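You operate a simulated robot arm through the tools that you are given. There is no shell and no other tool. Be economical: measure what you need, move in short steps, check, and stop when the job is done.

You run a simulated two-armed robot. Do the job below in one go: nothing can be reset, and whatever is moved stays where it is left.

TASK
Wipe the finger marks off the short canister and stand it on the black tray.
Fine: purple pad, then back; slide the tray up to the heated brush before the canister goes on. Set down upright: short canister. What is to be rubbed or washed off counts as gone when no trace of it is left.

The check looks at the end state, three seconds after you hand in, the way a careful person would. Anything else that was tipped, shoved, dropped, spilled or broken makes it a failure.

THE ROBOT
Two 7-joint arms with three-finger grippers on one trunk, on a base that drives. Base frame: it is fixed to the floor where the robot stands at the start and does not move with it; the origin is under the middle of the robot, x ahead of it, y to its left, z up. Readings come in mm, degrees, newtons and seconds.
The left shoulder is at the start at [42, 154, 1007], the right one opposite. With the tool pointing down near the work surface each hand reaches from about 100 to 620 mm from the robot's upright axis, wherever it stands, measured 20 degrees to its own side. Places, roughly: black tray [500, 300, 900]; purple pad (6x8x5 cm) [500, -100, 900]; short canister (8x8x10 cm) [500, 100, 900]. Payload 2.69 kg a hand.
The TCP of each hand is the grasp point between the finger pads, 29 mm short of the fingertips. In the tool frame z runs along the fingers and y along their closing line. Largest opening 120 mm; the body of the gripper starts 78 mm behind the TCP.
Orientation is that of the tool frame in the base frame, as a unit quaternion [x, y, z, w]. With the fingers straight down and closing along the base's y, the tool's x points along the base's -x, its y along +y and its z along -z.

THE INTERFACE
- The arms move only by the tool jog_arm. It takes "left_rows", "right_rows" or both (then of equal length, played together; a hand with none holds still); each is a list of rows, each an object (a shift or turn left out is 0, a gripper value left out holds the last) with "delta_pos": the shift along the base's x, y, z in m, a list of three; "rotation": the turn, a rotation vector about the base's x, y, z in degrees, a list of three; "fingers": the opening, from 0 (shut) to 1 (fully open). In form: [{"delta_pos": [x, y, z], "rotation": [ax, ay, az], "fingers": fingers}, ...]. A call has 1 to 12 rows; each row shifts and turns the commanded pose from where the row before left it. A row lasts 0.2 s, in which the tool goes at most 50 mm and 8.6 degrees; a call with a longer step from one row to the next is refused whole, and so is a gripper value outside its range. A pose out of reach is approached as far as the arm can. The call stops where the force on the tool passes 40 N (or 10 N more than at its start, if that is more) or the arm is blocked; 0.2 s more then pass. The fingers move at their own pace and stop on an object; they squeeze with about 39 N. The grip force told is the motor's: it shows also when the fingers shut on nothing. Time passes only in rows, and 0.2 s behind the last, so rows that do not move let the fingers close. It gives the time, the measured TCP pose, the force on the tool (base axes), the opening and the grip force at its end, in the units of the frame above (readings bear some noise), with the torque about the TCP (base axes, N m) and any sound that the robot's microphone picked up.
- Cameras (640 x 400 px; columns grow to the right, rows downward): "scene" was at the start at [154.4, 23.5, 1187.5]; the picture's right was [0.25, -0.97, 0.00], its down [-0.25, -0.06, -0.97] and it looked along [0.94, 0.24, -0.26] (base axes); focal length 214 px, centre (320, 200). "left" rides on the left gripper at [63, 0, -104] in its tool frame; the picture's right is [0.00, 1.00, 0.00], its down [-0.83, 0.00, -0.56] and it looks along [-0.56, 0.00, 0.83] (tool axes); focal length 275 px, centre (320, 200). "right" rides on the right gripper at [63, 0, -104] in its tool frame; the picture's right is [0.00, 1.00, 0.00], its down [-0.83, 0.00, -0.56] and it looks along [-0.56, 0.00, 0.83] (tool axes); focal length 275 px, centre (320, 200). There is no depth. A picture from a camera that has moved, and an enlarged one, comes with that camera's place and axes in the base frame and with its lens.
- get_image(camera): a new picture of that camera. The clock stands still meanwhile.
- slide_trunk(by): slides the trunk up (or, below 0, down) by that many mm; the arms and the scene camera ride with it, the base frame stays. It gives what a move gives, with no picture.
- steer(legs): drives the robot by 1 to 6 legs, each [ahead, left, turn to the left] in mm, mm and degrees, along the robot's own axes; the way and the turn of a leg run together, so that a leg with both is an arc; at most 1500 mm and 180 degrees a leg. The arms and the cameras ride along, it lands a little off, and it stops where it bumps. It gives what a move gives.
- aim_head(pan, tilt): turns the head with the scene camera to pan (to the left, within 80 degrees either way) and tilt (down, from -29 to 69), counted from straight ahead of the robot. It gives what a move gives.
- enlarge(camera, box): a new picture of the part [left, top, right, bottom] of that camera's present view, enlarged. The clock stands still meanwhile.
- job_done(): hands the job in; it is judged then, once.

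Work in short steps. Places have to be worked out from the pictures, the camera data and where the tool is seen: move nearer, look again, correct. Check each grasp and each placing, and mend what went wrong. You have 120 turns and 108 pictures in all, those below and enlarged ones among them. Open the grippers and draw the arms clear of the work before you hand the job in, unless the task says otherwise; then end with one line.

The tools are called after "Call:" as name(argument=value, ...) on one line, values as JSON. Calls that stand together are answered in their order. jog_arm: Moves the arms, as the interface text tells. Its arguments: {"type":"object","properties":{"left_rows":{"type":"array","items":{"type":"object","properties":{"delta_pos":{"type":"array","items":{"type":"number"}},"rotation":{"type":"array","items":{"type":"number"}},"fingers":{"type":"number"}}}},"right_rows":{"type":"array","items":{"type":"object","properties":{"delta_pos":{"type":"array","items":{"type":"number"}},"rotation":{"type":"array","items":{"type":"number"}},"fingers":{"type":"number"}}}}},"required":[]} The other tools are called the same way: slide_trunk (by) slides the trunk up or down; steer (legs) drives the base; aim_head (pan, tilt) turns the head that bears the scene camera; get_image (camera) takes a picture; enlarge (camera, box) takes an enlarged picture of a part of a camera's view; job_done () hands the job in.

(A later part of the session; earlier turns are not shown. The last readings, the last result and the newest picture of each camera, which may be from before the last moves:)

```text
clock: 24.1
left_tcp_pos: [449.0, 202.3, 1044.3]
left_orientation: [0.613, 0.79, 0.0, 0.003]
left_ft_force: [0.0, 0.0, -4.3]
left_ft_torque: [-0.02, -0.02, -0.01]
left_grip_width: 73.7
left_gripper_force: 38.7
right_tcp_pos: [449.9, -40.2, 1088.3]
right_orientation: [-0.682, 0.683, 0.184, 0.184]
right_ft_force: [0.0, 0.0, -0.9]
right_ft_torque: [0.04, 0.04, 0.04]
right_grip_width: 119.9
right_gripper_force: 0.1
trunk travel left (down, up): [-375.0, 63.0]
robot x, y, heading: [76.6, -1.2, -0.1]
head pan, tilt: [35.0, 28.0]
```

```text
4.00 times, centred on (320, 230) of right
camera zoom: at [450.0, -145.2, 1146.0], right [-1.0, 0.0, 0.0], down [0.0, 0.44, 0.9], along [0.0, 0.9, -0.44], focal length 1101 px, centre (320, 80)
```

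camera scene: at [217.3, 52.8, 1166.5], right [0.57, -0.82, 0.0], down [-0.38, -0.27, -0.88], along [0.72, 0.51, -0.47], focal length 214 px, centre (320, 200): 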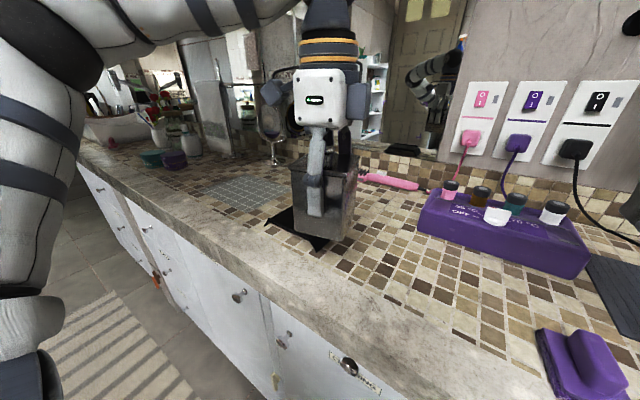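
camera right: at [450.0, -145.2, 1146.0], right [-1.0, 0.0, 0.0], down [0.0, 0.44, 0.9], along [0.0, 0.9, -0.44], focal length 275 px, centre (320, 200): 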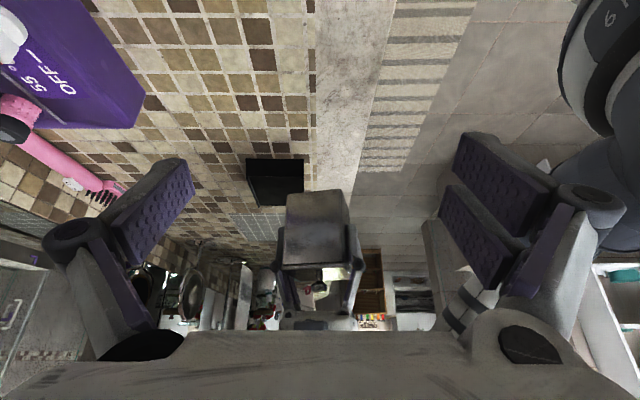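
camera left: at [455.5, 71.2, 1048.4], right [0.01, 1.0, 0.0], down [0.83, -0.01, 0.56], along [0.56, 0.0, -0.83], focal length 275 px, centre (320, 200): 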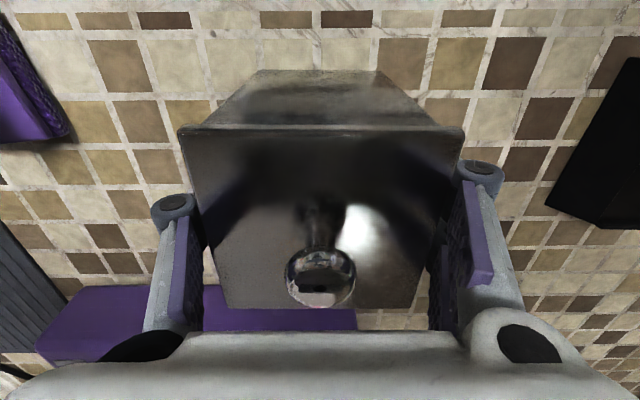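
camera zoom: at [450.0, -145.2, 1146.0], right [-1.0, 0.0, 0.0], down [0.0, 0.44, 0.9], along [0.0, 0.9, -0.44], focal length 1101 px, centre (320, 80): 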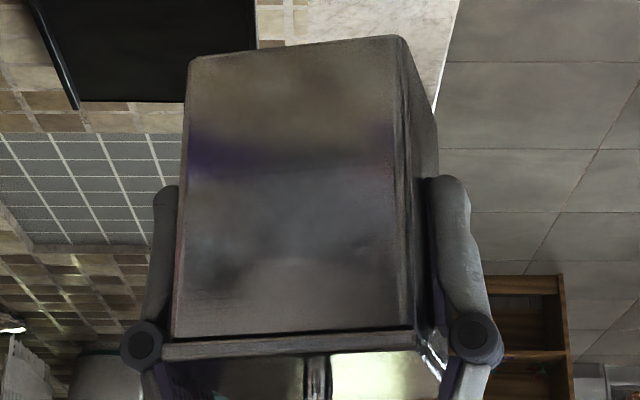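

The back looks clean. I turn the canister's front to the head camera, in the air where reflections differ, and square the right hand away.

Call:
jog_arm(left_rows=[{"delta_pos": [0, 0, 0], "rotation": [0, 0, 8.4]}, {"delta_pos": [0, 0, 0], "rotation": [0, 0, 8.4]}, {"delta_pos": [0, 0, 0], "rotation": [0, 0, 8.4]}, {"delta_pos": [0, -0.01, 0], "rotation": [0, 0, 8.4]}, {"delta_pos": [0, -0.01, 0], "rotation": [0, 0, 8.4]}, {"delta_pos": [0, -0.01, 0], "rotation": [0, 0, 8.4]}, {"delta_pos": [0, -0.01, 0], "rotation": [0, 0, 8.4]}, {"delta_pos": [0, -0.01, 0], "rotation": [0, 0, 8.4]}, {"delta_pos": [0, -0.01, 0], "rotation": [0, 0, 8.4]}, {"delta_pos": [0, 0, 0], "rotation": [0, 0, 0]}, {"delta_pos": [0, 0, 0]}, {"delta_pos": [0, 0, 0]}], right_rows=[{"delta_pos": [0, -0.012, 0], "rotation": [0, 0, -7.5]}, {"delta_pos": [0, -0.012, 0], "rotation": [0, 0, -7.5]}, {"delta_pos": [0, -0.012, 0], "rotation": [0, 0, -7.5]}, {"delta_pos": [0, -0.012, 0], "rotation": [0, 0, -7.5]}, {"delta_pos": [0, -0.012, 0], "rotation": [0, 0, -7.5]}, {"delta_pos": [0, -0.012, 0], "rotation": [0, 0, -7.5]}, {"delta_pos": [0, -0.012, 0], "rotation": [0, 0, -7.5]}, {"delta_pos": [0, -0.006, 0], "rotation": [0, 0, -7.5]}, {"delta_pos": [0, 0, 0], "rotation": [0, 0, -7.5]}, {"delta_pos": [0, 0, 0], "rotation": [0, 0, -7.5]}, {"delta_pos": [0, 0, 0], "rotation": [0, 0, -7.5]}, {"delta_pos": [0, 0, 0], "rotation": [0, 0, -7.5]}])

Call:
get_image(camera="scene")

```text
clock: 26.7
left_tcp_pos: [448.8, 144.2, 1044.0]
left_orientation: [0.001, 1.0, 0.002, 0.002]
left_ft_force: [-0.5, 0.4, -3.5]
left_ft_torque: [0.0, -0.01, -0.03]
left_grip_width: 73.4
left_gripper_force: 39.1
right_tcp_pos: [448.5, -129.2, 1088.2]
right_orientation: [0.002, 0.966, 0.001, 0.26]
right_ft_force: [-0.6, 0.4, -0.1]
right_ft_torque: [0.0, 0.02, 0.02]
right_grip_width: 119.9
right_gripper_force: 0.1
trunk travel left (down, up): [-375.0, 63.0]
robot x, y, heading: [76.8, 4.2, -0.1]
head pan, tilt: [35.0, 28.0]
```

```text
73 pictures are left
camera scene: at [217.3, 53.0, 1166.4], right [0.57, -0.82, 0.0], down [-0.39, -0.27, -0.88], along [0.72, 0.51, -0.47], focal length 214 px, centre (320, 200)
```

scene: 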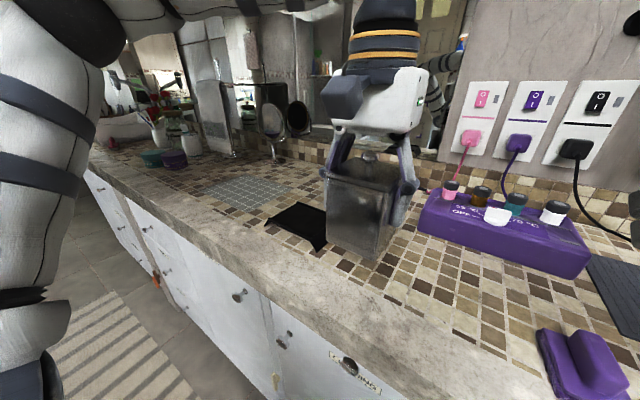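

Call:
enlarge(camera="scene", box=[310, 145, 430, 275])

```text
3.08 times, centred on (370, 210) of scene
camera zoom: at [217.3, 53.0, 1166.4], right [0.57, -0.82, 0.0], down [-0.39, -0.27, -0.88], along [0.72, 0.51, -0.47], focal length 660 px, centre (166, 169)
```

zoom: 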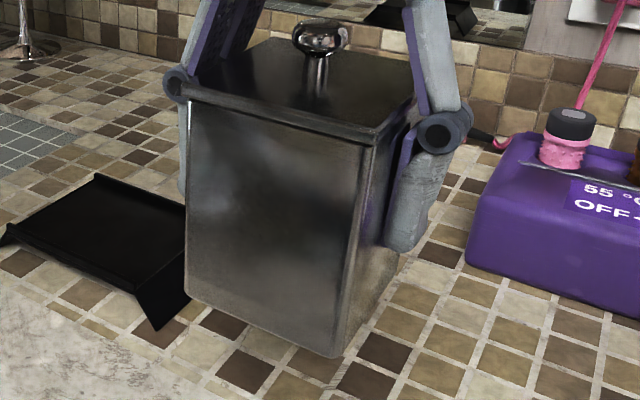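

Call:
enlarge(camera="scene", box=[340, 175, 385, 210])

Call:
jog_arm(left_rows=[{"delta_pos": [-0.035, -0.02, 0.02]}, {"delta_pos": [-0.035, -0.02, 0.02]}, {"delta_pos": [-0.02, -0.02, 0.02]}])

Call:
aim_head(pan=5, tilt=35)

Call:
get_image(camera="scene")

```text
11.43 times, centred on (362, 192) of scene
camera zoom: at [217.3, 53.0, 1166.4], right [0.57, -0.82, 0.0], down [-0.39, -0.27, -0.88], along [0.72, 0.51, -0.47], focal length 2451 px, centre (-166, 286)
```

zoom: 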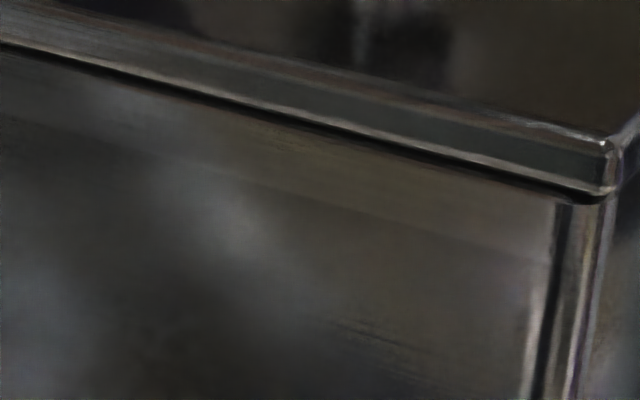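

```text
clock: 27.5
left_tcp_pos: [359.3, 81.6, 1099.7]
left_orientation: [0.001, 1.0, 0.001, 0.002]
left_ft_force: [-0.8, -0.5, -3.2]
left_ft_torque: [0.01, -0.05, 0.03]
left_grip_width: 73.3
left_gripper_force: 38.7
right_tcp_pos: [447.3, -129.8, 1087.8]
right_orientation: [0.0, 0.966, 0.001, 0.258]
right_ft_force: [-0.5, -0.9, -0.5]
right_ft_torque: [0.04, 0.02, -0.02]
right_grip_width: 119.9
right_gripper_force: 0.0
trunk travel left (down, up): [-375.0, 63.0]
robot x, y, heading: [77.3, -3.1, 0.1]
head pan, tilt: [35.0, 28.0]
```

```text
clock: 28.4
left_tcp_pos: [359.9, 84.1, 1100.0]
left_orientation: [0.0, 1.0, 0.001, 0.002]
left_ft_force: [-0.6, -0.2, -4.6]
left_ft_torque: [-0.01, 0.01, 0.02]
left_grip_width: 73.8
left_gripper_force: 38.9
right_tcp_pos: [449.3, -129.0, 1087.8]
right_orientation: [0.0, 0.966, 0.001, 0.259]
right_ft_force: [-0.3, -0.1, 0.4]
right_ft_torque: [-0.01, 0.02, 0.02]
right_grip_width: 120.2
right_gripper_force: 0.1
trunk travel left (down, up): [-375.0, 63.0]
robot x, y, heading: [76.3, -2.8, 0.1]
head pan, tilt: [5.0, 35.0]
```

```text
70 pictures are left
camera scene: at [230.2, 8.2, 1155.5], right [0.09, -1.0, 0.0], down [-0.57, -0.05, -0.82], along [0.82, 0.07, -0.57], focal length 214 px, centre (320, 200)
```

scene: 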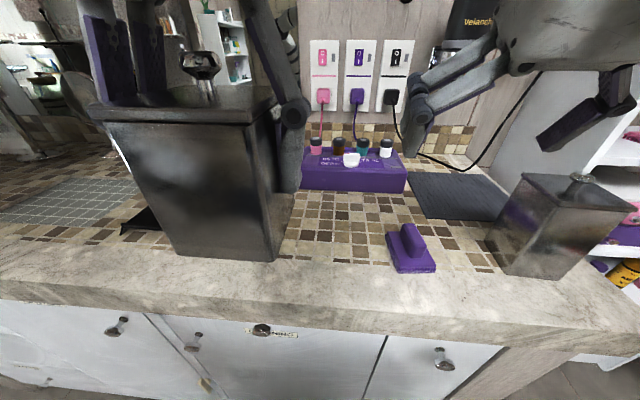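

Call:
enlarge(camera="scene", box=[90, 70, 310, 270])

```text
2.00 times, centred on (200, 170) of scene
camera zoom: at [230.2, 8.2, 1155.5], right [0.09, -1.0, 0.0], down [-0.57, -0.05, -0.82], along [0.82, 0.07, -0.57], focal length 429 px, centre (560, 260)
```

zoom: 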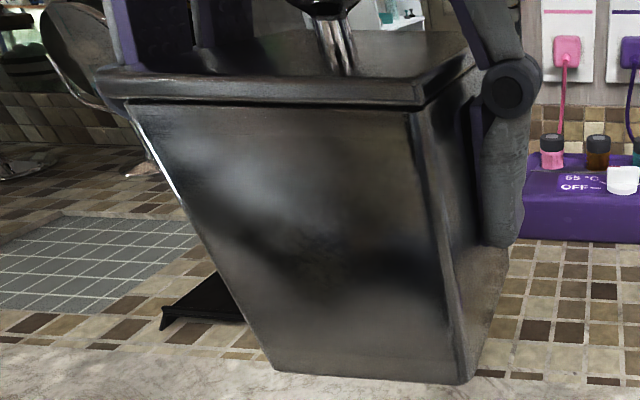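

A textured patch sits at the middle of the front face, as in the first view. I enlarge it.

Call:
enlarge(camera="scene", box=[165, 140, 240, 240])

```text
4.00 times, centred on (202, 190) of scene
camera zoom: at [230.2, 8.2, 1155.5], right [0.09, -1.0, 0.0], down [-0.57, -0.05, -0.82], along [0.82, 0.07, -0.57], focal length 858 px, centre (790, 240)
```

zoom: 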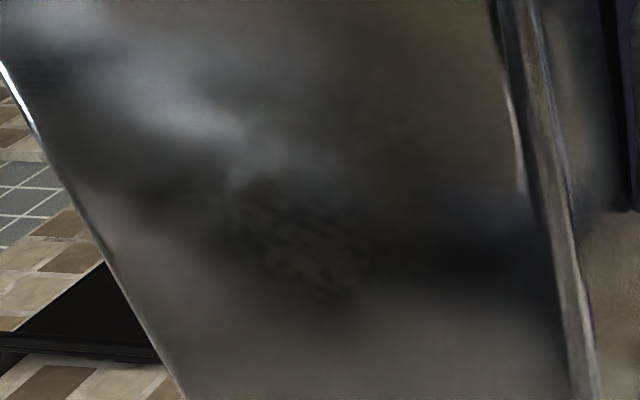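

The marks are a textured patch in the middle of the front face. I move the canister clear to the left, and bring the right hand, squared up, above the pad at about (480, -114), yaw about 5°.

Call:
jog_arm(right_rows=[{"delta_pos": [0.008, 0.004, -0.02], "rotation": [0, 7.5, 0]}, {"delta_pos": [0.008, 0.004, -0.02], "rotation": [0, 7.5, 0]}, {"delta_pos": [0.008, 0.004, -0.02], "rotation": [0, 7.5, 0]}, {"delta_pos": [0.007, 0.003, -0.02], "rotation": [0, 7.5, 0]}, {"delta_pos": [0, 0, 0], "rotation": [0, 0, 5]}], left_rows=[{"delta_pos": [0.03, 0.03, -0.01]}, {"delta_pos": [0.03, 0.03, -0.01]}, {"delta_pos": [0.03, 0.03, -0.01]}, {"delta_pos": [0.03, 0.03, -0.01]}, {"delta_pos": [0, 0, -0.01]}])

Call:
get_image(camera="right")

```text
clock: 29.6
left_tcp_pos: [478.8, 204.0, 1052.0]
left_orientation: [0.001, 1.0, 0.002, 0.003]
left_ft_force: [-0.2, 0.2, -3.4]
left_ft_torque: [0.01, 0.0, -0.01]
left_grip_width: 73.9
left_gripper_force: 38.9
right_tcp_pos: [481.7, -114.9, 1008.3]
right_orientation: [-0.043, 0.999, 0.001, 0.0]
right_ft_force: [-0.6, -0.9, 0.7]
right_ft_torque: [-0.01, 0.01, 0.04]
right_grip_width: 120.1
right_gripper_force: 0.1
trunk travel left (down, up): [-375.0, 63.0]
robot x, y, heading: [80.1, -0.9, -0.2]
head pan, tilt: [5.0, 35.0]
```

```text
67 pictures are left
camera right: at [419.0, -118.6, 1112.0], right [-0.09, 1.0, 0.0], down [0.83, 0.07, 0.56], along [0.55, 0.05, -0.83], focal length 275 px, centre (320, 200)
```

right: 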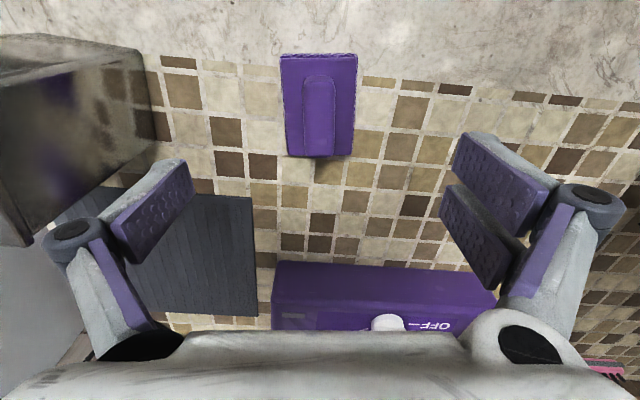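

The pad is square to the hand; handle centre about (476, -114). I narrow the fingers and go down over the handle.

Call:
jog_arm(right_rows=[{"delta_pos": [-0.005, 0.001, -0.02], "fingers": 0.5}, {"delta_pos": [0, 0, -0.03]}, {"delta_pos": [0, 0, -0.02]}, {"delta_pos": [0, 0, -0.006]}])

Call:
get_image(camera="right")

```text
clock: 30.6
left_tcp_pos: [478.5, 203.4, 1053.0]
left_orientation: [0.0, 1.0, 0.002, 0.002]
left_ft_force: [0.7, 0.1, -4.4]
left_ft_torque: [-0.02, 0.02, -0.01]
left_grip_width: 73.8
left_gripper_force: 38.7
right_tcp_pos: [475.6, -113.7, 930.7]
right_orientation: [-0.043, 0.999, 0.0, 0.0]
right_ft_force: [-0.3, -0.4, 0.2]
right_ft_torque: [-0.01, 0.05, 0.0]
right_grip_width: 60.0
right_gripper_force: 0.1
trunk travel left (down, up): [-375.0, 63.0]
robot x, y, heading: [77.8, -2.3, -0.2]
head pan, tilt: [5.0, 35.0]
```

```text
66 pictures are left
camera right: at [413.2, -117.5, 1034.6], right [-0.09, 1.0, 0.0], down [0.83, 0.07, 0.56], along [0.55, 0.05, -0.83], focal length 275 px, centre (320, 200)
```

right: 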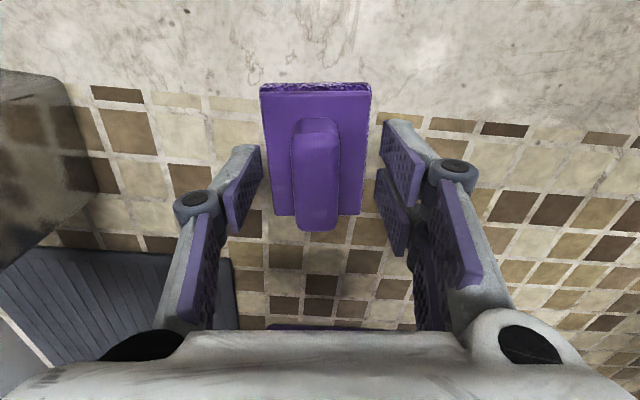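

Call:
jog_arm(right_rows=[{"fingers": 0.2}, {"fingers": 0}, {"fingers": 0}, {"fingers": 0}])

Call:
get_image(camera="right")

```text
clock: 31.6
left_tcp_pos: [479.5, 203.8, 1053.5]
left_orientation: [0.001, 1.0, 0.001, 0.002]
left_ft_force: [0.1, -1.1, -2.9]
left_ft_torque: [0.05, -0.02, 0.0]
left_grip_width: 73.6
left_gripper_force: 38.9
right_tcp_pos: [475.5, -114.7, 930.4]
right_orientation: [-0.042, 0.999, 0.0, 0.001]
right_ft_force: [0.2, -0.6, 0.4]
right_ft_torque: [-0.01, -0.03, 0.0]
right_grip_width: 21.4
right_gripper_force: 39.1
trunk travel left (down, up): [-375.0, 63.0]
robot x, y, heading: [77.9, -1.0, -0.3]
head pan, tilt: [5.0, 35.0]
```

```text
65 pictures are left
camera right: at [413.3, -117.4, 1034.8], right [-0.09, 1.0, 0.0], down [0.83, 0.07, 0.56], along [0.55, 0.05, -0.83], focal length 275 px, centre (320, 200)
```

right: 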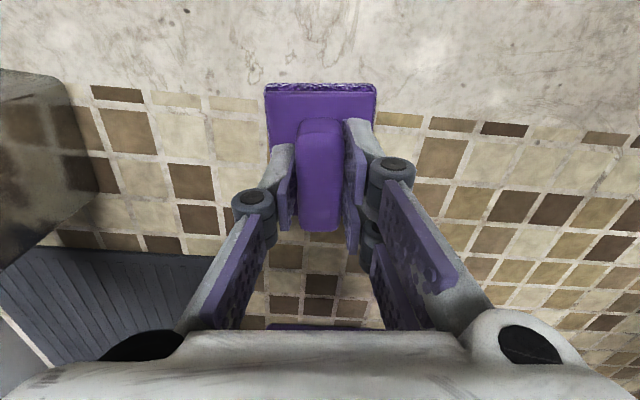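

The pad is held (21 mm). I lift it and turn the hand so it faces +y, while trying to turn the canister so that its front faces the pad (-y).

Call:
jog_arm(right_rows=[{"delta_pos": [0, 0, 0.035]}, {"delta_pos": [0, 0, 0.04]}, {"delta_pos": [0, 0.01, 0.04], "rotation": [0, 0, 8.5]}, {"delta_pos": [0, 0.01, 0], "rotation": [0, 0, 8.5]}, {"delta_pos": [0, 0.01, 0], "rotation": [0, 0, 8.5]}, {"delta_pos": [0, 0.01, 0], "rotation": [0, 0, 8.5]}, {"delta_pos": [0, 0.01, 0], "rotation": [0, 0, 8.5]}, {"delta_pos": [0, 0.01, 0], "rotation": [0, 0, 8.5]}, {"delta_pos": [0, 0.01, 0], "rotation": [0, 0, 8.5]}, {"delta_pos": [0, 0.01, 0], "rotation": [0, 0, 8.5]}, {"delta_pos": [0, 0.01, 0], "rotation": [0, 0, 8.5]}, {"delta_pos": [0, 0.01, 0], "rotation": [0, 0, 8.5]}], left_rows=[{"delta_pos": [0, 0, 0]}, {"rotation": [0, 0, 8.2]}, {"rotation": [0, 0, 8.2]}, {"rotation": [0, 0, 8.2]}, {"rotation": [0, 0, 8.2]}, {"rotation": [0, 0, 8.2]}, {"rotation": [0, 0, 8.2]}, {"rotation": [0, 0, 8.2]}, {"rotation": [0, 0, 8.2]}, {"rotation": [0, 0, 8.2]}, {"rotation": [0, 0, 8.2]}, {"rotation": [0, 0, 8]}])

```text
clock: 34.2
left_tcp_pos: [479.9, 203.4, 1054.9]
left_orientation: [0.707, -0.707, -0.003, 0.001]
left_ft_force: [0.9, -0.2, -4.3]
left_ft_torque: [-0.05, -0.01, -0.03]
left_grip_width: 73.6
left_gripper_force: 38.9
right_tcp_pos: [474.0, -12.6, 1046.4]
right_orientation: [0.708, -0.707, 0.0, 0.001]
right_ft_force: [0.1, -0.6, -1.4]
right_ft_torque: [-0.05, 0.02, -0.03]
right_grip_width: 21.1
right_gripper_force: 39.3
trunk travel left (down, up): [-375.0, 63.0]
robot x, y, heading: [81.1, -1.5, -0.2]
head pan, tilt: [5.0, 35.0]
```

Both turned as wanted. Now I tilt the right hand 90° so that the pad's fleece faces the canister front.

Call:
jog_arm(right_rows=[{"rotation": [8.2, 0, 0]}, {"rotation": [8.2, 0, 0]}, {"rotation": [8.2, 0, 0]}, {"rotation": [8.2, 0, 0]}, {"rotation": [8.2, 0, 0]}, {"rotation": [8.2, 0, 0]}, {"rotation": [8.2, 0, 0]}, {"rotation": [8.2, 0, 0]}, {"rotation": [8.2, 0, 0]}, {"rotation": [8.2, 0, 0]}, {"rotation": [8.0, 0, 0]}])

Call:
aim_head(pan=20, tilt=28)

Call:
get_image(camera="scene")

Call:
get_image(camera="right")

```text
clock: 36.6
left_tcp_pos: [478.2, 203.7, 1056.5]
left_orientation: [-0.707, 0.707, 0.002, 0.001]
left_ft_force: [-0.2, -0.4, -3.4]
left_ft_torque: [0.01, -0.03, 0.0]
left_grip_width: 73.7
left_gripper_force: 39.4
right_tcp_pos: [472.7, -13.2, 1049.8]
right_orientation: [-0.501, 0.498, 0.499, 0.503]
right_ft_force: [0.4, -0.6, -1.2]
right_ft_torque: [-0.02, 0.04, -0.04]
right_grip_width: 21.0
right_gripper_force: 39.1
trunk travel left (down, up): [-375.0, 63.0]
robot x, y, heading: [77.9, 0.4, -0.2]
head pan, tilt: [5.0, 35.0]
```

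```text
clock: 37.4
left_tcp_pos: [478.0, 203.8, 1055.1]
left_orientation: [0.707, -0.707, -0.002, 0.0]
left_ft_force: [-0.6, -0.6, -3.7]
left_ft_torque: [0.0, 0.01, 0.03]
left_grip_width: 73.9
left_gripper_force: 39.4
right_tcp_pos: [472.8, -12.9, 1047.3]
right_orientation: [-0.5, 0.5, 0.5, 0.5]
right_ft_force: [0.5, 0.2, -0.7]
right_ft_torque: [0.0, 0.01, -0.04]
right_grip_width: 21.5
right_gripper_force: 38.9
trunk travel left (down, up): [-375.0, 63.0]
robot x, y, heading: [79.4, -2.3, 0.0]
head pan, tilt: [20.0, 28.0]
```

```text
64 pictures are left
camera scene: at [227.4, 32.3, 1166.6], right [0.34, -0.94, 0.0], down [-0.44, -0.16, -0.88], along [0.83, 0.3, -0.47], focal length 214 px, centre (320, 200)
```

scene: 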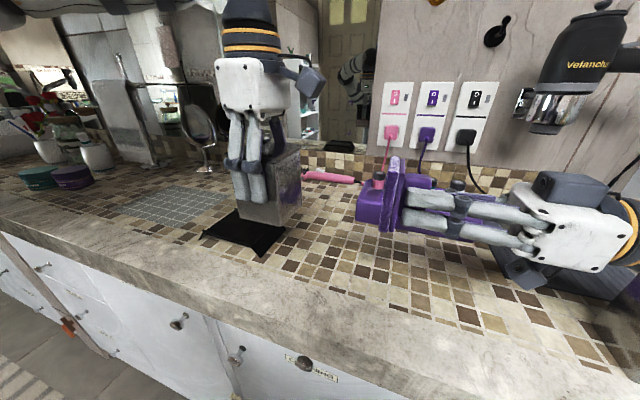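

```text
63 pictures are left
camera right: at [474.8, -116.2, 984.3], right [-1.0, 0.0, -0.01], down [0.0, -0.56, 0.83], along [0.0, 0.83, 0.56], focal length 275 px, centre (320, 200)
```

right: 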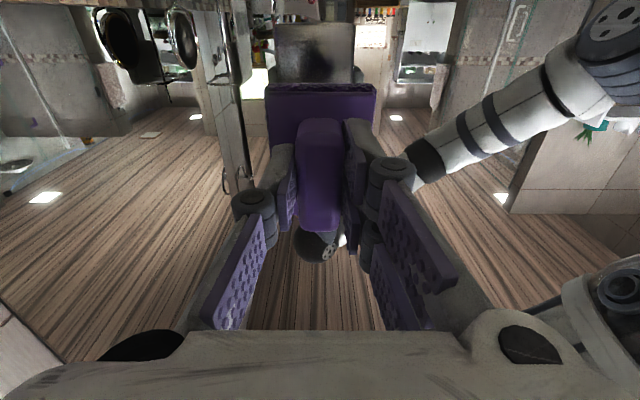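

The pad now faces the canister's front, with about 125 mm between them. I align height and advance most of the way.

Call:
jog_arm(right_rows=[{"delta_pos": [0.005, 0.03, -0.005]}, {"delta_pos": [0, 0.04, -0.005]}, {"delta_pos": [0, 0.03, -0.003]}, {"delta_pos": [0, 0.01, 0]}])

Call:
get_image(camera="scene")

Call:
get_image(camera="left")

```text
clock: 38.4
left_tcp_pos: [478.6, 203.0, 1055.5]
left_orientation: [-0.706, 0.708, 0.002, 0.0]
left_ft_force: [0.0, 0.3, -3.3]
left_ft_torque: [0.0, 0.02, 0.03]
left_grip_width: 73.5
left_gripper_force: 39.0
right_tcp_pos: [479.4, 98.1, 1035.0]
right_orientation: [-0.5, 0.5, 0.499, 0.502]
right_ft_force: [0.6, -0.2, 0.2]
right_ft_torque: [0.0, 0.04, 0.02]
right_grip_width: 21.1
right_gripper_force: 38.9
trunk travel left (down, up): [-375.0, 63.0]
robot x, y, heading: [77.3, -0.9, -0.3]
head pan, tilt: [20.0, 28.0]
```

```text
62 pictures are left
camera scene: at [226.5, 31.7, 1166.9], right [0.34, -0.94, 0.0], down [-0.44, -0.16, -0.88], along [0.83, 0.3, -0.47], focal length 214 px, centre (320, 200)
```

scene: 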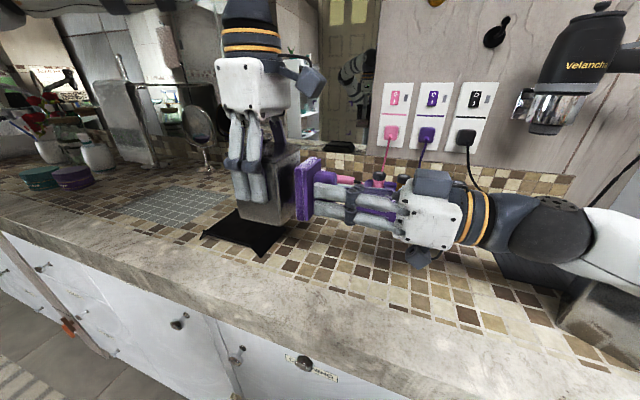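

```text
61 pictures are left
camera left: at [478.1, 139.9, 1159.8], right [-1.0, 0.01, 0.0], down [0.01, 0.83, 0.56], along [0.0, 0.56, -0.83], focal length 275 px, centre (320, 200)
```

left: 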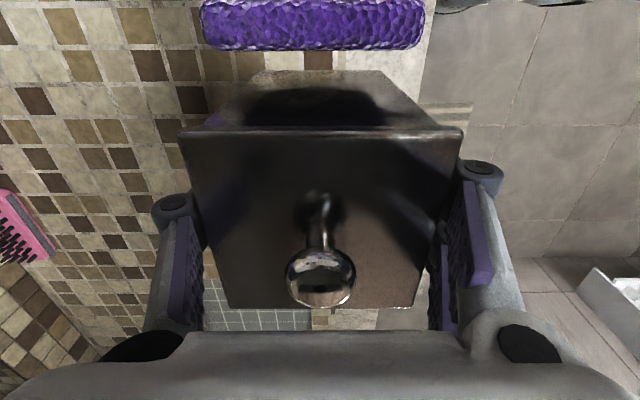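

A gap of some 15 mm remains. I advance in 3 mm rows till a light contact shows.

Call:
jog_arm(right_rows=[{"delta_pos": [0, 0.005, 0]}, {"delta_pos": [0, 0.004, 0]}, {"delta_pos": [0, 0.003, 0]}])

Call:
get_image(camera="left")

```text
clock: 39.2
left_tcp_pos: [476.3, 203.6, 1056.1]
left_orientation: [-0.706, 0.708, 0.002, 0.001]
left_ft_force: [0.0, -0.5, -3.3]
left_ft_torque: [-0.04, 0.02, -0.01]
left_grip_width: 73.6
left_gripper_force: 38.7
right_tcp_pos: [478.4, 107.4, 1035.4]
right_orientation: [-0.499, 0.501, 0.499, 0.501]
right_ft_force: [0.1, 0.0, -0.3]
right_ft_torque: [-0.02, -0.01, -0.02]
right_grip_width: 21.0
right_gripper_force: 39.5
trunk travel left (down, up): [-375.0, 63.0]
robot x, y, heading: [78.0, 1.6, -0.1]
head pan, tilt: [20.0, 28.0]
```

```text
60 pictures are left
camera left: at [477.5, 139.6, 1159.7], right [-1.0, 0.01, 0.0], down [0.01, 0.83, 0.56], along [0.0, 0.56, -0.83], focal length 275 px, centre (320, 200)
```

left: 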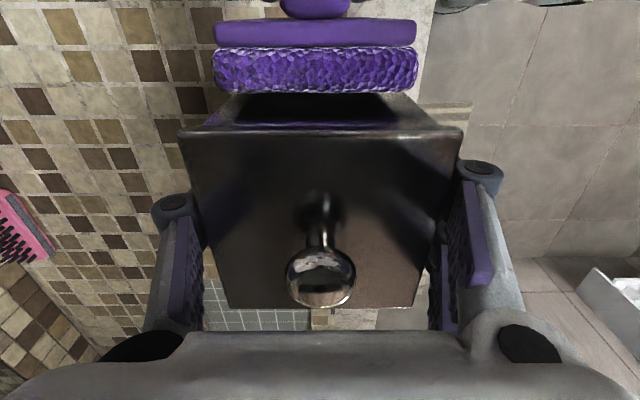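

I lower the pad a bit so that its top clears the lid rim, then keep advancing gently.

Call:
jog_arm(right_rows=[{"delta_pos": [0, 0, -0.008]}, {"delta_pos": [0, 0.003, 0]}, {"delta_pos": [0, 0.002, 0]}, {"delta_pos": [0, 0.002, 0]}])

```text
clock: 40.2
left_tcp_pos: [473.3, 202.0, 1057.0]
left_orientation: [-0.706, 0.708, 0.0, 0.003]
left_ft_force: [-0.7, 2.1, -2.3]
left_ft_torque: [0.11, -0.04, 0.13]
left_grip_width: 73.5
left_gripper_force: 38.9
right_tcp_pos: [473.5, 114.5, 1031.1]
right_orientation: [-0.503, 0.496, 0.497, 0.504]
right_ft_force: [-0.6, -2.6, -1.9]
right_ft_torque: [-0.12, 0.01, -0.04]
right_grip_width: 21.3
right_gripper_force: 39.3
trunk travel left (down, up): [-375.0, 63.0]
robot x, y, heading: [77.4, -1.5, 0.1]
head pan, tilt: [20.0, 28.0]
```

Light contact (about 2.5 N). I press 2 mm more and rub with small strokes sideways and up and down.

Call:
jog_arm(right_rows=[{"delta_pos": [0, 0.002, 0]}, {"delta_pos": [0.01, 0, 0]}, {"delta_pos": [-0.01, 0, 0]}, {"delta_pos": [-0.01, 0, 0]}, {"delta_pos": [0.01, 0, 0]}, {"delta_pos": [0, 0, -0.01]}, {"delta_pos": [0, 0, -0.008]}, {"delta_pos": [0, 0, 0.01]}, {"delta_pos": [0, 0, 0.008]}, {"delta_pos": [0.01, 0, -0.008]}, {"delta_pos": [-0.018, 0, 0]}, {"delta_pos": [0.008, 0, 0.008]}])

```text
clock: 42.8
left_tcp_pos: [478.1, 203.2, 1054.1]
left_orientation: [-0.706, 0.708, 0.001, -0.001]
left_ft_force: [0.6, 3.6, -3.0]
left_ft_torque: [-0.09, 0.03, 0.06]
left_grip_width: 73.4
left_gripper_force: 38.9
right_tcp_pos: [479.1, 116.3, 1025.2]
right_orientation: [-0.5, 0.5, 0.501, 0.499]
right_ft_force: [-1.7, -3.3, -1.0]
right_ft_torque: [0.09, -0.05, 0.07]
right_grip_width: 21.2
right_gripper_force: 39.1
trunk travel left (down, up): [-375.0, 63.0]
robot x, y, heading: [77.5, -1.6, 0.0]
head pan, tilt: [20.0, 28.0]
```

Force about 3.5 N. I press a little more and rub again.

Call:
jog_arm(right_rows=[{"delta_pos": [0, 0.003, 0]}, {"delta_pos": [0.012, 0, 0]}, {"delta_pos": [-0.024, 0, 0]}, {"delta_pos": [0.024, 0, 0]}, {"delta_pos": [-0.024, 0, -0.01]}, {"delta_pos": [0.024, 0, 0]}, {"delta_pos": [-0.012, 0, 0.01]}, {"delta_pos": [0, 0, -0.018]}, {"delta_pos": [0, 0, 0.024]}, {"delta_pos": [0, 0, -0.024]}, {"delta_pos": [0, 0, 0.018]}])

```text
clock: 45.2
left_tcp_pos: [478.9, 201.8, 1055.5]
left_orientation: [-0.707, 0.708, 0.002, 0.0]
left_ft_force: [-0.8, 14.5, 0.4]
left_ft_torque: [0.53, 0.0, 0.0]
left_grip_width: 73.6
left_gripper_force: 39.0
right_tcp_pos: [481.1, 121.2, 1024.9]
right_orientation: [-0.5, 0.5, 0.501, 0.499]
right_ft_force: [0.3, -13.6, -5.5]
right_ft_torque: [-0.58, 0.0, -0.04]
right_grip_width: 21.3
right_gripper_force: 39.3
trunk travel left (down, up): [-375.0, 63.0]
robot x, y, heading: [77.7, 0.6, 0.0]
head pan, tilt: [20.0, 28.0]
```

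Pressed at ~14 N. I back off and bring the canister's front to the head camera as before.

Call:
jog_arm(right_rows=[{"delta_pos": [0, -0.02, 0]}, {"delta_pos": [0, -0.04, 0]}, {"delta_pos": [0, -0.04, 0]}, {"delta_pos": [0, -0.04, 0]}, {"delta_pos": [0, -0.02, 0]}, {}, {}, {}, {}, {}, {}], left_rows=[{}, {}, {"rotation": [0, 0, -8.2]}, {"rotation": [0, 0, -8.2]}, {"rotation": [0, 0, -8.2]}, {"rotation": [0, 0, -8.2]}, {"rotation": [0, 0, -8.2]}, {"rotation": [0, 0, -8.2]}, {"rotation": [0, 0, -8.2], "delta_pos": [-0.04, -0.02, 0.01]}, {"rotation": [0, 0, -8.2], "delta_pos": [-0.04, -0.02, 0.02]}, {"delta_pos": [-0.04, -0.02, 0.015]}])

Call:
get_image(camera="scene")

```text
clock: 47.6
left_tcp_pos: [360.0, 141.0, 1100.8]
left_orientation: [-0.21, 0.978, 0.002, 0.001]
left_ft_force: [0.0, -0.1, -3.9]
left_ft_torque: [0.0, 0.05, 0.01]
left_grip_width: 73.7
left_gripper_force: 39.3
right_tcp_pos: [479.5, -39.9, 1025.0]
right_orientation: [-0.5, 0.5, 0.5, 0.5]
right_ft_force: [1.0, 0.3, -1.1]
right_ft_torque: [-0.02, -0.01, -0.03]
right_grip_width: 21.2
right_gripper_force: 39.6
trunk travel left (down, up): [-375.0, 63.0]
robot x, y, heading: [74.8, -1.0, -0.2]
head pan, tilt: [20.0, 28.0]
```

```text
59 pictures are left
camera scene: at [227.6, 31.4, 1166.6], right [0.34, -0.94, 0.0], down [-0.44, -0.16, -0.88], along [0.83, 0.3, -0.47], focal length 214 px, centre (320, 200)
```

scene: 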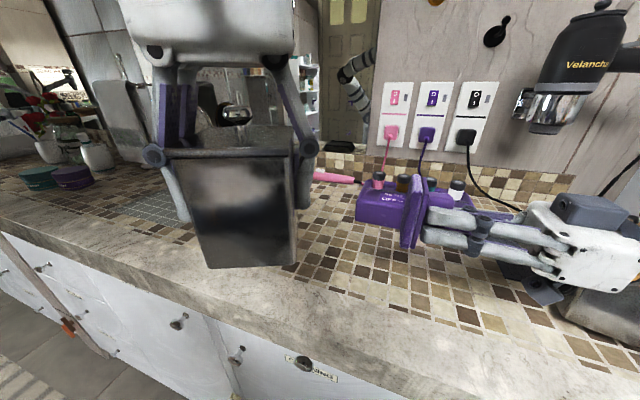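

Call:
enlarge(camera="scene", box=[165, 145, 315, 275])

Call:
enlarge(camera="scene", box=[205, 175, 285, 240])

```text
3.08 times, centred on (240, 210) of scene
camera zoom: at [227.6, 31.4, 1166.6], right [0.34, -0.94, 0.0], down [-0.44, -0.16, -0.88], along [0.83, 0.3, -0.47], focal length 660 px, centre (566, 169)
```

zoom: 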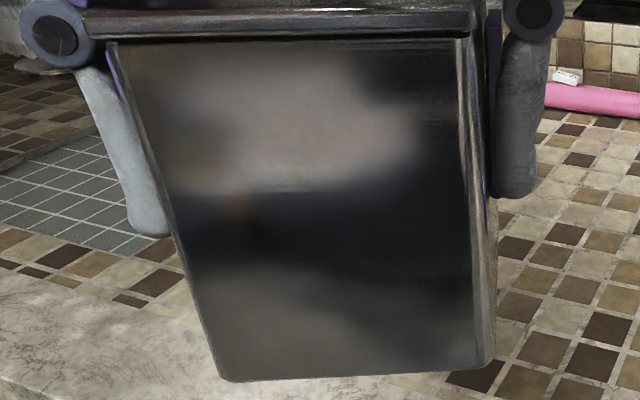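

```text
6.15 times, centred on (245, 208) of scene
camera zoom: at [227.6, 31.4, 1166.6], right [0.34, -0.94, 0.0], down [-0.44, -0.16, -0.88], along [0.83, 0.3, -0.47], focal length 1320 px, centre (782, 154)
```

zoom: 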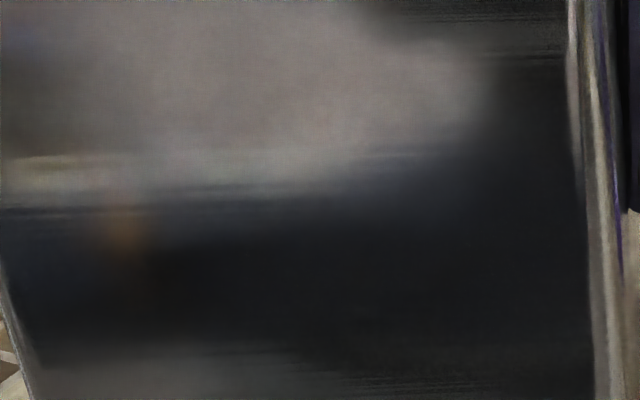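

The textured patch appears gone. To confirm, I repeat the earlier pose and head angle exactly.

Call:
jog_arm(left_rows=[{"delta_pos": [0, -0.019, 0], "rotation": [0, 0, -8.1]}, {"delta_pos": [0, -0.019, 0], "rotation": [0, 0, -8.1]}, {"delta_pos": [0, -0.019, 0], "rotation": [0, 0, -8.1]}])

Call:
aim_head(pan=5, tilt=35)

Call:
enlarge(camera="scene", box=[90, 70, 310, 270])

Call:
enlarge(camera="scene", box=[165, 140, 240, 240])

```text
clock: 48.4
left_tcp_pos: [357.4, 84.1, 1101.3]
left_orientation: [0.002, 1.0, 0.003, 0.001]
left_ft_force: [-0.4, -1.2, -3.7]
left_ft_torque: [0.01, 0.02, -0.01]
left_grip_width: 73.2
left_gripper_force: 39.0
right_tcp_pos: [480.8, -40.5, 1026.2]
right_orientation: [-0.499, 0.501, 0.501, 0.5]
right_ft_force: [0.4, 0.7, -1.0]
right_ft_torque: [-0.03, 0.0, 0.01]
right_grip_width: 21.2
right_gripper_force: 38.8
trunk travel left (down, up): [-375.0, 63.0]
robot x, y, heading: [78.5, -5.6, -0.1]
head pan, tilt: [20.0, 28.0]
```

```text
clock: 49.2
left_tcp_pos: [359.9, 85.9, 1100.4]
left_orientation: [0.0, 1.0, 0.002, 0.002]
left_ft_force: [0.4, -0.4, -2.9]
left_ft_torque: [-0.01, 0.05, -0.03]
left_grip_width: 73.5
left_gripper_force: 38.7
right_tcp_pos: [480.5, -40.2, 1025.9]
right_orientation: [-0.5, 0.5, 0.501, 0.5]
right_ft_force: [-0.2, 0.1, -0.4]
right_ft_torque: [-0.03, -0.01, 0.0]
right_grip_width: 21.4
right_gripper_force: 39.0
trunk travel left (down, up): [-375.0, 63.0]
robot x, y, heading: [73.8, 3.3, -0.3]
head pan, tilt: [5.0, 35.0]
```

```text
2.00 times, centred on (200, 170) of scene
camera zoom: at [230.2, 8.7, 1155.8], right [0.09, -1.0, 0.0], down [-0.57, -0.05, -0.82], along [0.82, 0.08, -0.57], focal length 429 px, centre (560, 260)
```

zoom: 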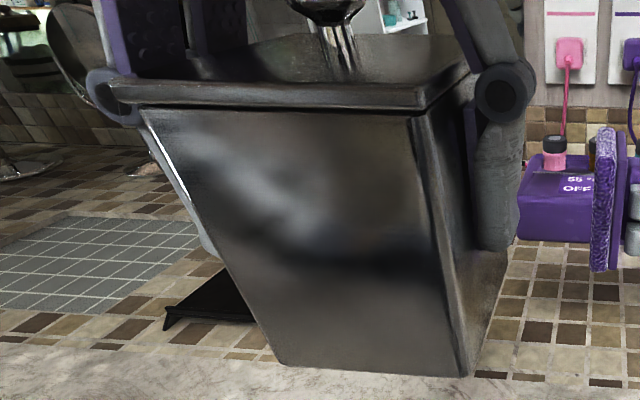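

```text
4.00 times, centred on (202, 190) of scene
camera zoom: at [230.2, 8.7, 1155.8], right [0.09, -1.0, 0.0], down [-0.57, -0.05, -0.82], along [0.82, 0.08, -0.57], focal length 858 px, centre (790, 240)
```

zoom: 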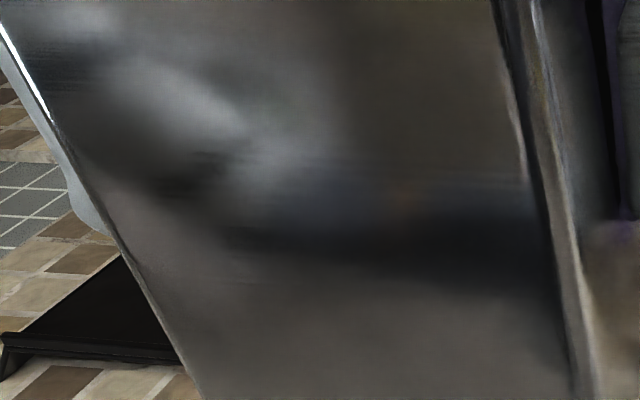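

The patch is gone without trace. Now I bring the pad back: untilt the right hand, keeping it high.

Call:
jog_arm(right_rows=[{"delta_pos": [0, 0, 0.02]}, {"rotation": [-8.2, 0, 0]}, {"rotation": [-8.2, 0, 0]}, {"rotation": [-8.2, 0, 0]}, {"rotation": [-8.2, 0, 0]}, {"rotation": [-8.2, 0, 0]}, {"rotation": [-8.2, 0, 0]}, {"rotation": [-8.2, 0, 0]}, {"rotation": [-8.2, 0, 0]}, {"rotation": [-8.2, 0, 0]}, {"rotation": [-8.2, 0, 0]}, {"rotation": [-8.0, 0, 0]}])

Call:
jog_arm(right_rows=[{"delta_pos": [0, -0.01, 0], "rotation": [0, 0, -8.5]}, {"delta_pos": [0, -0.01, 0], "rotation": [0, 0, -8.5]}, {"delta_pos": [0, -0.01, 0], "rotation": [0, 0, -8.5]}, {"delta_pos": [0, -0.01, 0], "rotation": [0, 0, -8.5]}, {"delta_pos": [0, -0.01, 0], "rotation": [0, 0, -8.5]}, {"delta_pos": [0, -0.01, 0], "rotation": [0, 0, -8.5]}, {"delta_pos": [0, -0.01, 0], "rotation": [0, 0, -8.5]}, {"delta_pos": [0, -0.005, 0], "rotation": [0, 0, -8.5]}, {"delta_pos": [0, 0, 0], "rotation": [0, 0, -8.5]}, {"delta_pos": [0, 0, 0], "rotation": [0, 0, -8.5]}])

Call:
get_image(camera="right")

```text
clock: 51.8
left_tcp_pos: [358.6, 85.1, 1098.2]
left_orientation: [0.0, 1.0, 0.002, 0.003]
left_ft_force: [0.2, 0.0, -4.3]
left_ft_torque: [-0.01, -0.01, 0.02]
left_grip_width: 73.3
left_gripper_force: 39.1
right_tcp_pos: [480.2, -40.1, 1046.0]
right_orientation: [-0.706, 0.708, -0.001, -0.001]
right_ft_force: [0.7, 0.0, -0.8]
right_ft_torque: [-0.02, -0.01, 0.0]
right_grip_width: 21.1
right_gripper_force: 39.3
trunk travel left (down, up): [-375.0, 63.0]
robot x, y, heading: [80.7, -2.5, -0.3]
head pan, tilt: [5.0, 35.0]
```

```text
clock: 54.0
left_tcp_pos: [357.4, 84.9, 1099.4]
left_orientation: [0.0, 1.0, 0.002, 0.001]
left_ft_force: [0.0, 0.5, -3.9]
left_ft_torque: [0.01, 0.01, -0.03]
left_grip_width: 73.6
left_gripper_force: 39.1
right_tcp_pos: [480.6, -114.6, 1045.5]
right_orientation: [-0.041, 0.999, 0.0, 0.0]
right_ft_force: [-0.1, -0.8, -0.3]
right_ft_torque: [0.01, 0.02, 0.02]
right_grip_width: 21.4
right_gripper_force: 38.3
trunk travel left (down, up): [-375.0, 63.0]
robot x, y, heading: [75.1, 1.0, -0.1]
head pan, tilt: [5.0, 35.0]
```

```text
54 pictures are left
camera right: at [418.5, -118.4, 1148.7], right [-0.09, 1.0, 0.0], down [0.83, 0.07, 0.56], along [0.55, 0.05, -0.83], focal length 275 px, centre (320, 200)
```

right: 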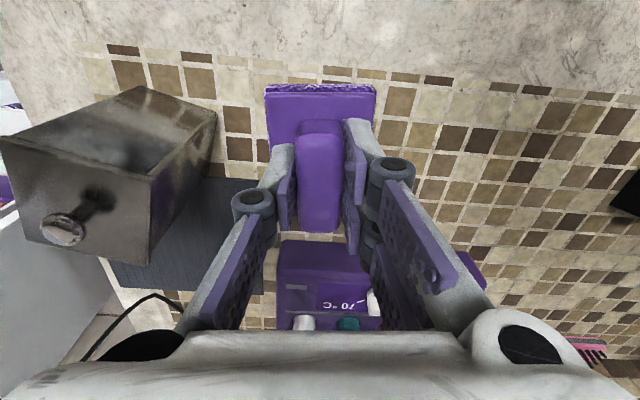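

The pad has not slipped in the grip. I lower it to where it was picked up.

Call:
jog_arm(right_rows=[{"delta_pos": [-0.005, 0, -0.04]}, {"delta_pos": [0, 0, -0.04]}, {"delta_pos": [0, 0, -0.025]}, {"delta_pos": [0, 0, -0.007]}, {"delta_pos": [0, 0, -0.002]}, {}])

```text
clock: 55.4
left_tcp_pos: [358.2, 85.3, 1099.0]
left_orientation: [0.001, 1.0, 0.002, 0.002]
left_ft_force: [-0.2, 0.0, -4.1]
left_ft_torque: [0.03, 0.01, -0.02]
left_grip_width: 73.7
left_gripper_force: 39.2
right_tcp_pos: [474.2, -115.2, 931.4]
right_orientation: [-0.042, 0.999, 0.001, 0.0]
right_ft_force: [0.3, -0.4, -0.5]
right_ft_torque: [0.01, 0.01, -0.05]
right_grip_width: 21.2
right_gripper_force: 38.8
trunk travel left (down, up): [-375.0, 63.0]
robot x, y, heading: [77.7, -0.4, -0.3]
head pan, tilt: [5.0, 35.0]
```

Call:
jog_arm(right_rows=[{"delta_pos": [0.0005, 0, -0.001]}, {"fingers": 0.3}, {"fingers": 0.5}, {}, {"delta_pos": [0, 0, 0.03]}, {"delta_pos": [0, 0, 0.04]}, {"delta_pos": [-0.02, 0, 0.04]}, {"delta_pos": [-0.04, 0, 0.02], "fingers": 1}])

Call:
get_image(camera="right")

```text
clock: 57.2
left_tcp_pos: [357.4, 84.6, 1100.4]
left_orientation: [0.001, 1.0, 0.002, 0.002]
left_ft_force: [0.3, -0.8, -3.6]
left_ft_torque: [0.01, 0.04, 0.0]
left_grip_width: 73.6
left_gripper_force: 39.2
right_tcp_pos: [414.2, -117.3, 1059.6]
right_orientation: [-0.043, 0.999, 0.0, 0.0]
right_ft_force: [-0.6, 0.1, 0.1]
right_ft_torque: [0.0, 0.0, 0.01]
right_grip_width: 119.7
right_gripper_force: 0.1
trunk travel left (down, up): [-375.0, 63.0]
robot x, y, heading: [79.1, -3.7, -0.1]
head pan, tilt: [5.0, 35.0]
```

```text
53 pictures are left
camera right: at [351.5, -121.6, 1164.2], right [-0.09, 1.0, 0.0], down [0.83, 0.07, 0.56], along [0.55, 0.05, -0.83], focal length 275 px, centre (320, 200)
```

right: 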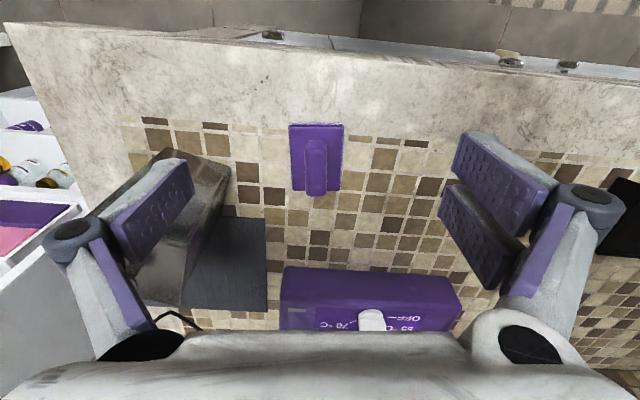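

The pad is home. Now I set the canister back on its old spot to free the left hand for the tray.

Call:
jog_arm(left_rows=[{"delta_pos": [0.045, 0, -0.01]}, {"delta_pos": [0.045, -0.005, -0.01]}, {"delta_pos": [0.045, -0.005, -0.01]}, {"delta_pos": [0.025, -0.004, -0.02]}, {"delta_pos": [0, 0, -0.04]}, {"delta_pos": [0, 0, -0.04]}, {"delta_pos": [0, 0, -0.02]}, {}])

```text
clock: 59.0
left_tcp_pos: [520.0, 68.1, 951.0]
left_orientation: [0.0, 1.0, 0.002, 0.001]
left_ft_force: [0.0, -0.2, -2.9]
left_ft_torque: [0.01, 0.0, -0.01]
left_grip_width: 73.4
left_gripper_force: 39.0
right_tcp_pos: [414.3, -117.2, 1060.4]
right_orientation: [-0.043, 0.999, -0.001, 0.0]
right_ft_force: [0.0, -0.1, -0.2]
right_ft_torque: [0.01, 0.04, -0.04]
right_grip_width: 120.0
right_gripper_force: 0.1
trunk travel left (down, up): [-375.0, 63.0]
robot x, y, heading: [82.0, -1.3, -0.3]
head pan, tilt: [5.0, 35.0]
```

Call:
jog_arm(left_rows=[{"delta_pos": [-0.001, 0.002, -0.003]}, {"delta_pos": [0, 0, -0.002]}, {"delta_pos": [0, 0, -0.002]}, {}])

```text
clock: 60.0
left_tcp_pos: [519.0, 71.1, 946.5]
left_orientation: [0.0, 1.0, 0.001, 0.005]
left_ft_force: [-0.7, -1.6, 22.0]
left_ft_torque: [-0.11, 0.61, -0.07]
left_grip_width: 73.9
left_gripper_force: 38.9
right_tcp_pos: [413.9, -116.9, 1061.1]
right_orientation: [-0.043, 0.999, 0.0, 0.0]
right_ft_force: [-0.3, -1.2, 0.2]
right_ft_torque: [-0.04, 0.0, 0.0]
right_grip_width: 120.1
right_gripper_force: 0.0
trunk travel left (down, up): [-375.0, 63.0]
robot x, y, heading: [76.5, -0.8, -0.1]
head pan, tilt: [5.0, 35.0]
```

It stands on the counter (22 N). I ease up a little, open and rise.

Call:
jog_arm(left_rows=[{"delta_pos": [0, 0, 0.0015]}, {"fingers": 0.8}, {"fingers": 1}, {"fingers": 1}, {"delta_pos": [0, 0, 0.04]}, {"delta_pos": [0, 0, 0.045]}, {"delta_pos": [0, 0, 0.03]}])

Call:
aim_head(pan=15, tilt=20)

Call:
get_image(camera="scene")

Call:
get_image(camera="left")

```text
clock: 61.6
left_tcp_pos: [516.8, 72.4, 1059.7]
left_orientation: [-0.001, 1.0, 0.002, 0.002]
left_ft_force: [0.0, -0.3, -0.6]
left_ft_torque: [0.01, 0.0, -0.02]
left_grip_width: 119.8
left_gripper_force: 0.0
right_tcp_pos: [413.9, -117.1, 1060.0]
right_orientation: [-0.042, 0.999, 0.0, 0.001]
right_ft_force: [0.4, -0.1, 0.7]
right_ft_torque: [0.0, 0.01, 0.02]
right_grip_width: 120.0
right_gripper_force: 0.1
trunk travel left (down, up): [-375.0, 63.0]
robot x, y, heading: [77.8, 4.2, -0.2]
head pan, tilt: [5.0, 35.0]
```

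```text
clock: 62.4
left_tcp_pos: [516.7, 72.7, 1059.0]
left_orientation: [0.0, 1.0, 0.002, 0.001]
left_ft_force: [0.1, 0.3, -0.3]
left_ft_torque: [0.0, -0.02, -0.05]
left_grip_width: 119.9
left_gripper_force: 0.0
right_tcp_pos: [414.7, -116.4, 1060.3]
right_orientation: [-0.042, 0.999, 0.0, -0.001]
right_ft_force: [0.5, 0.3, 0.3]
right_ft_torque: [0.01, -0.01, 0.0]
right_grip_width: 120.1
right_gripper_force: 0.1
trunk travel left (down, up): [-375.0, 63.0]
robot x, y, heading: [79.2, 1.6, -0.1]
head pan, tilt: [15.0, 20.0]
```

```text
52 pictures are left
camera scene: at [232.4, 24.5, 1179.3], right [0.26, -0.97, 0.0], down [-0.33, -0.09, -0.94], along [0.91, 0.24, -0.34], focal length 214 px, centre (320, 200)
```

scene: 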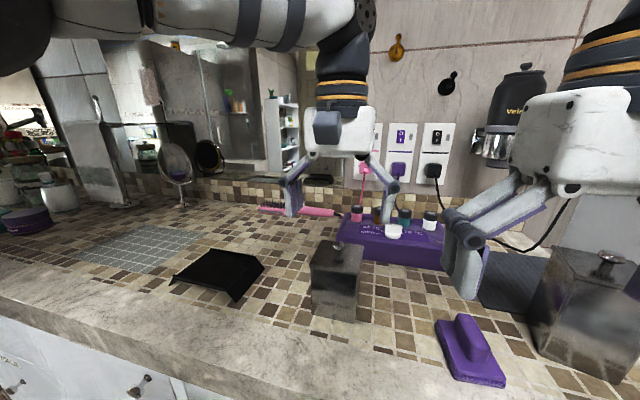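

```text
51 pictures are left
camera left: at [454.3, 73.1, 1163.1], right [0.0, 1.0, 0.0], down [0.83, -0.01, 0.56], along [0.56, 0.0, -0.83], focal length 275 px, centre (320, 200)
```

left: 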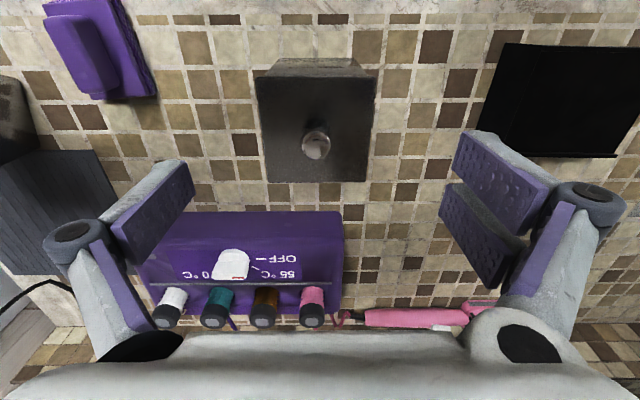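

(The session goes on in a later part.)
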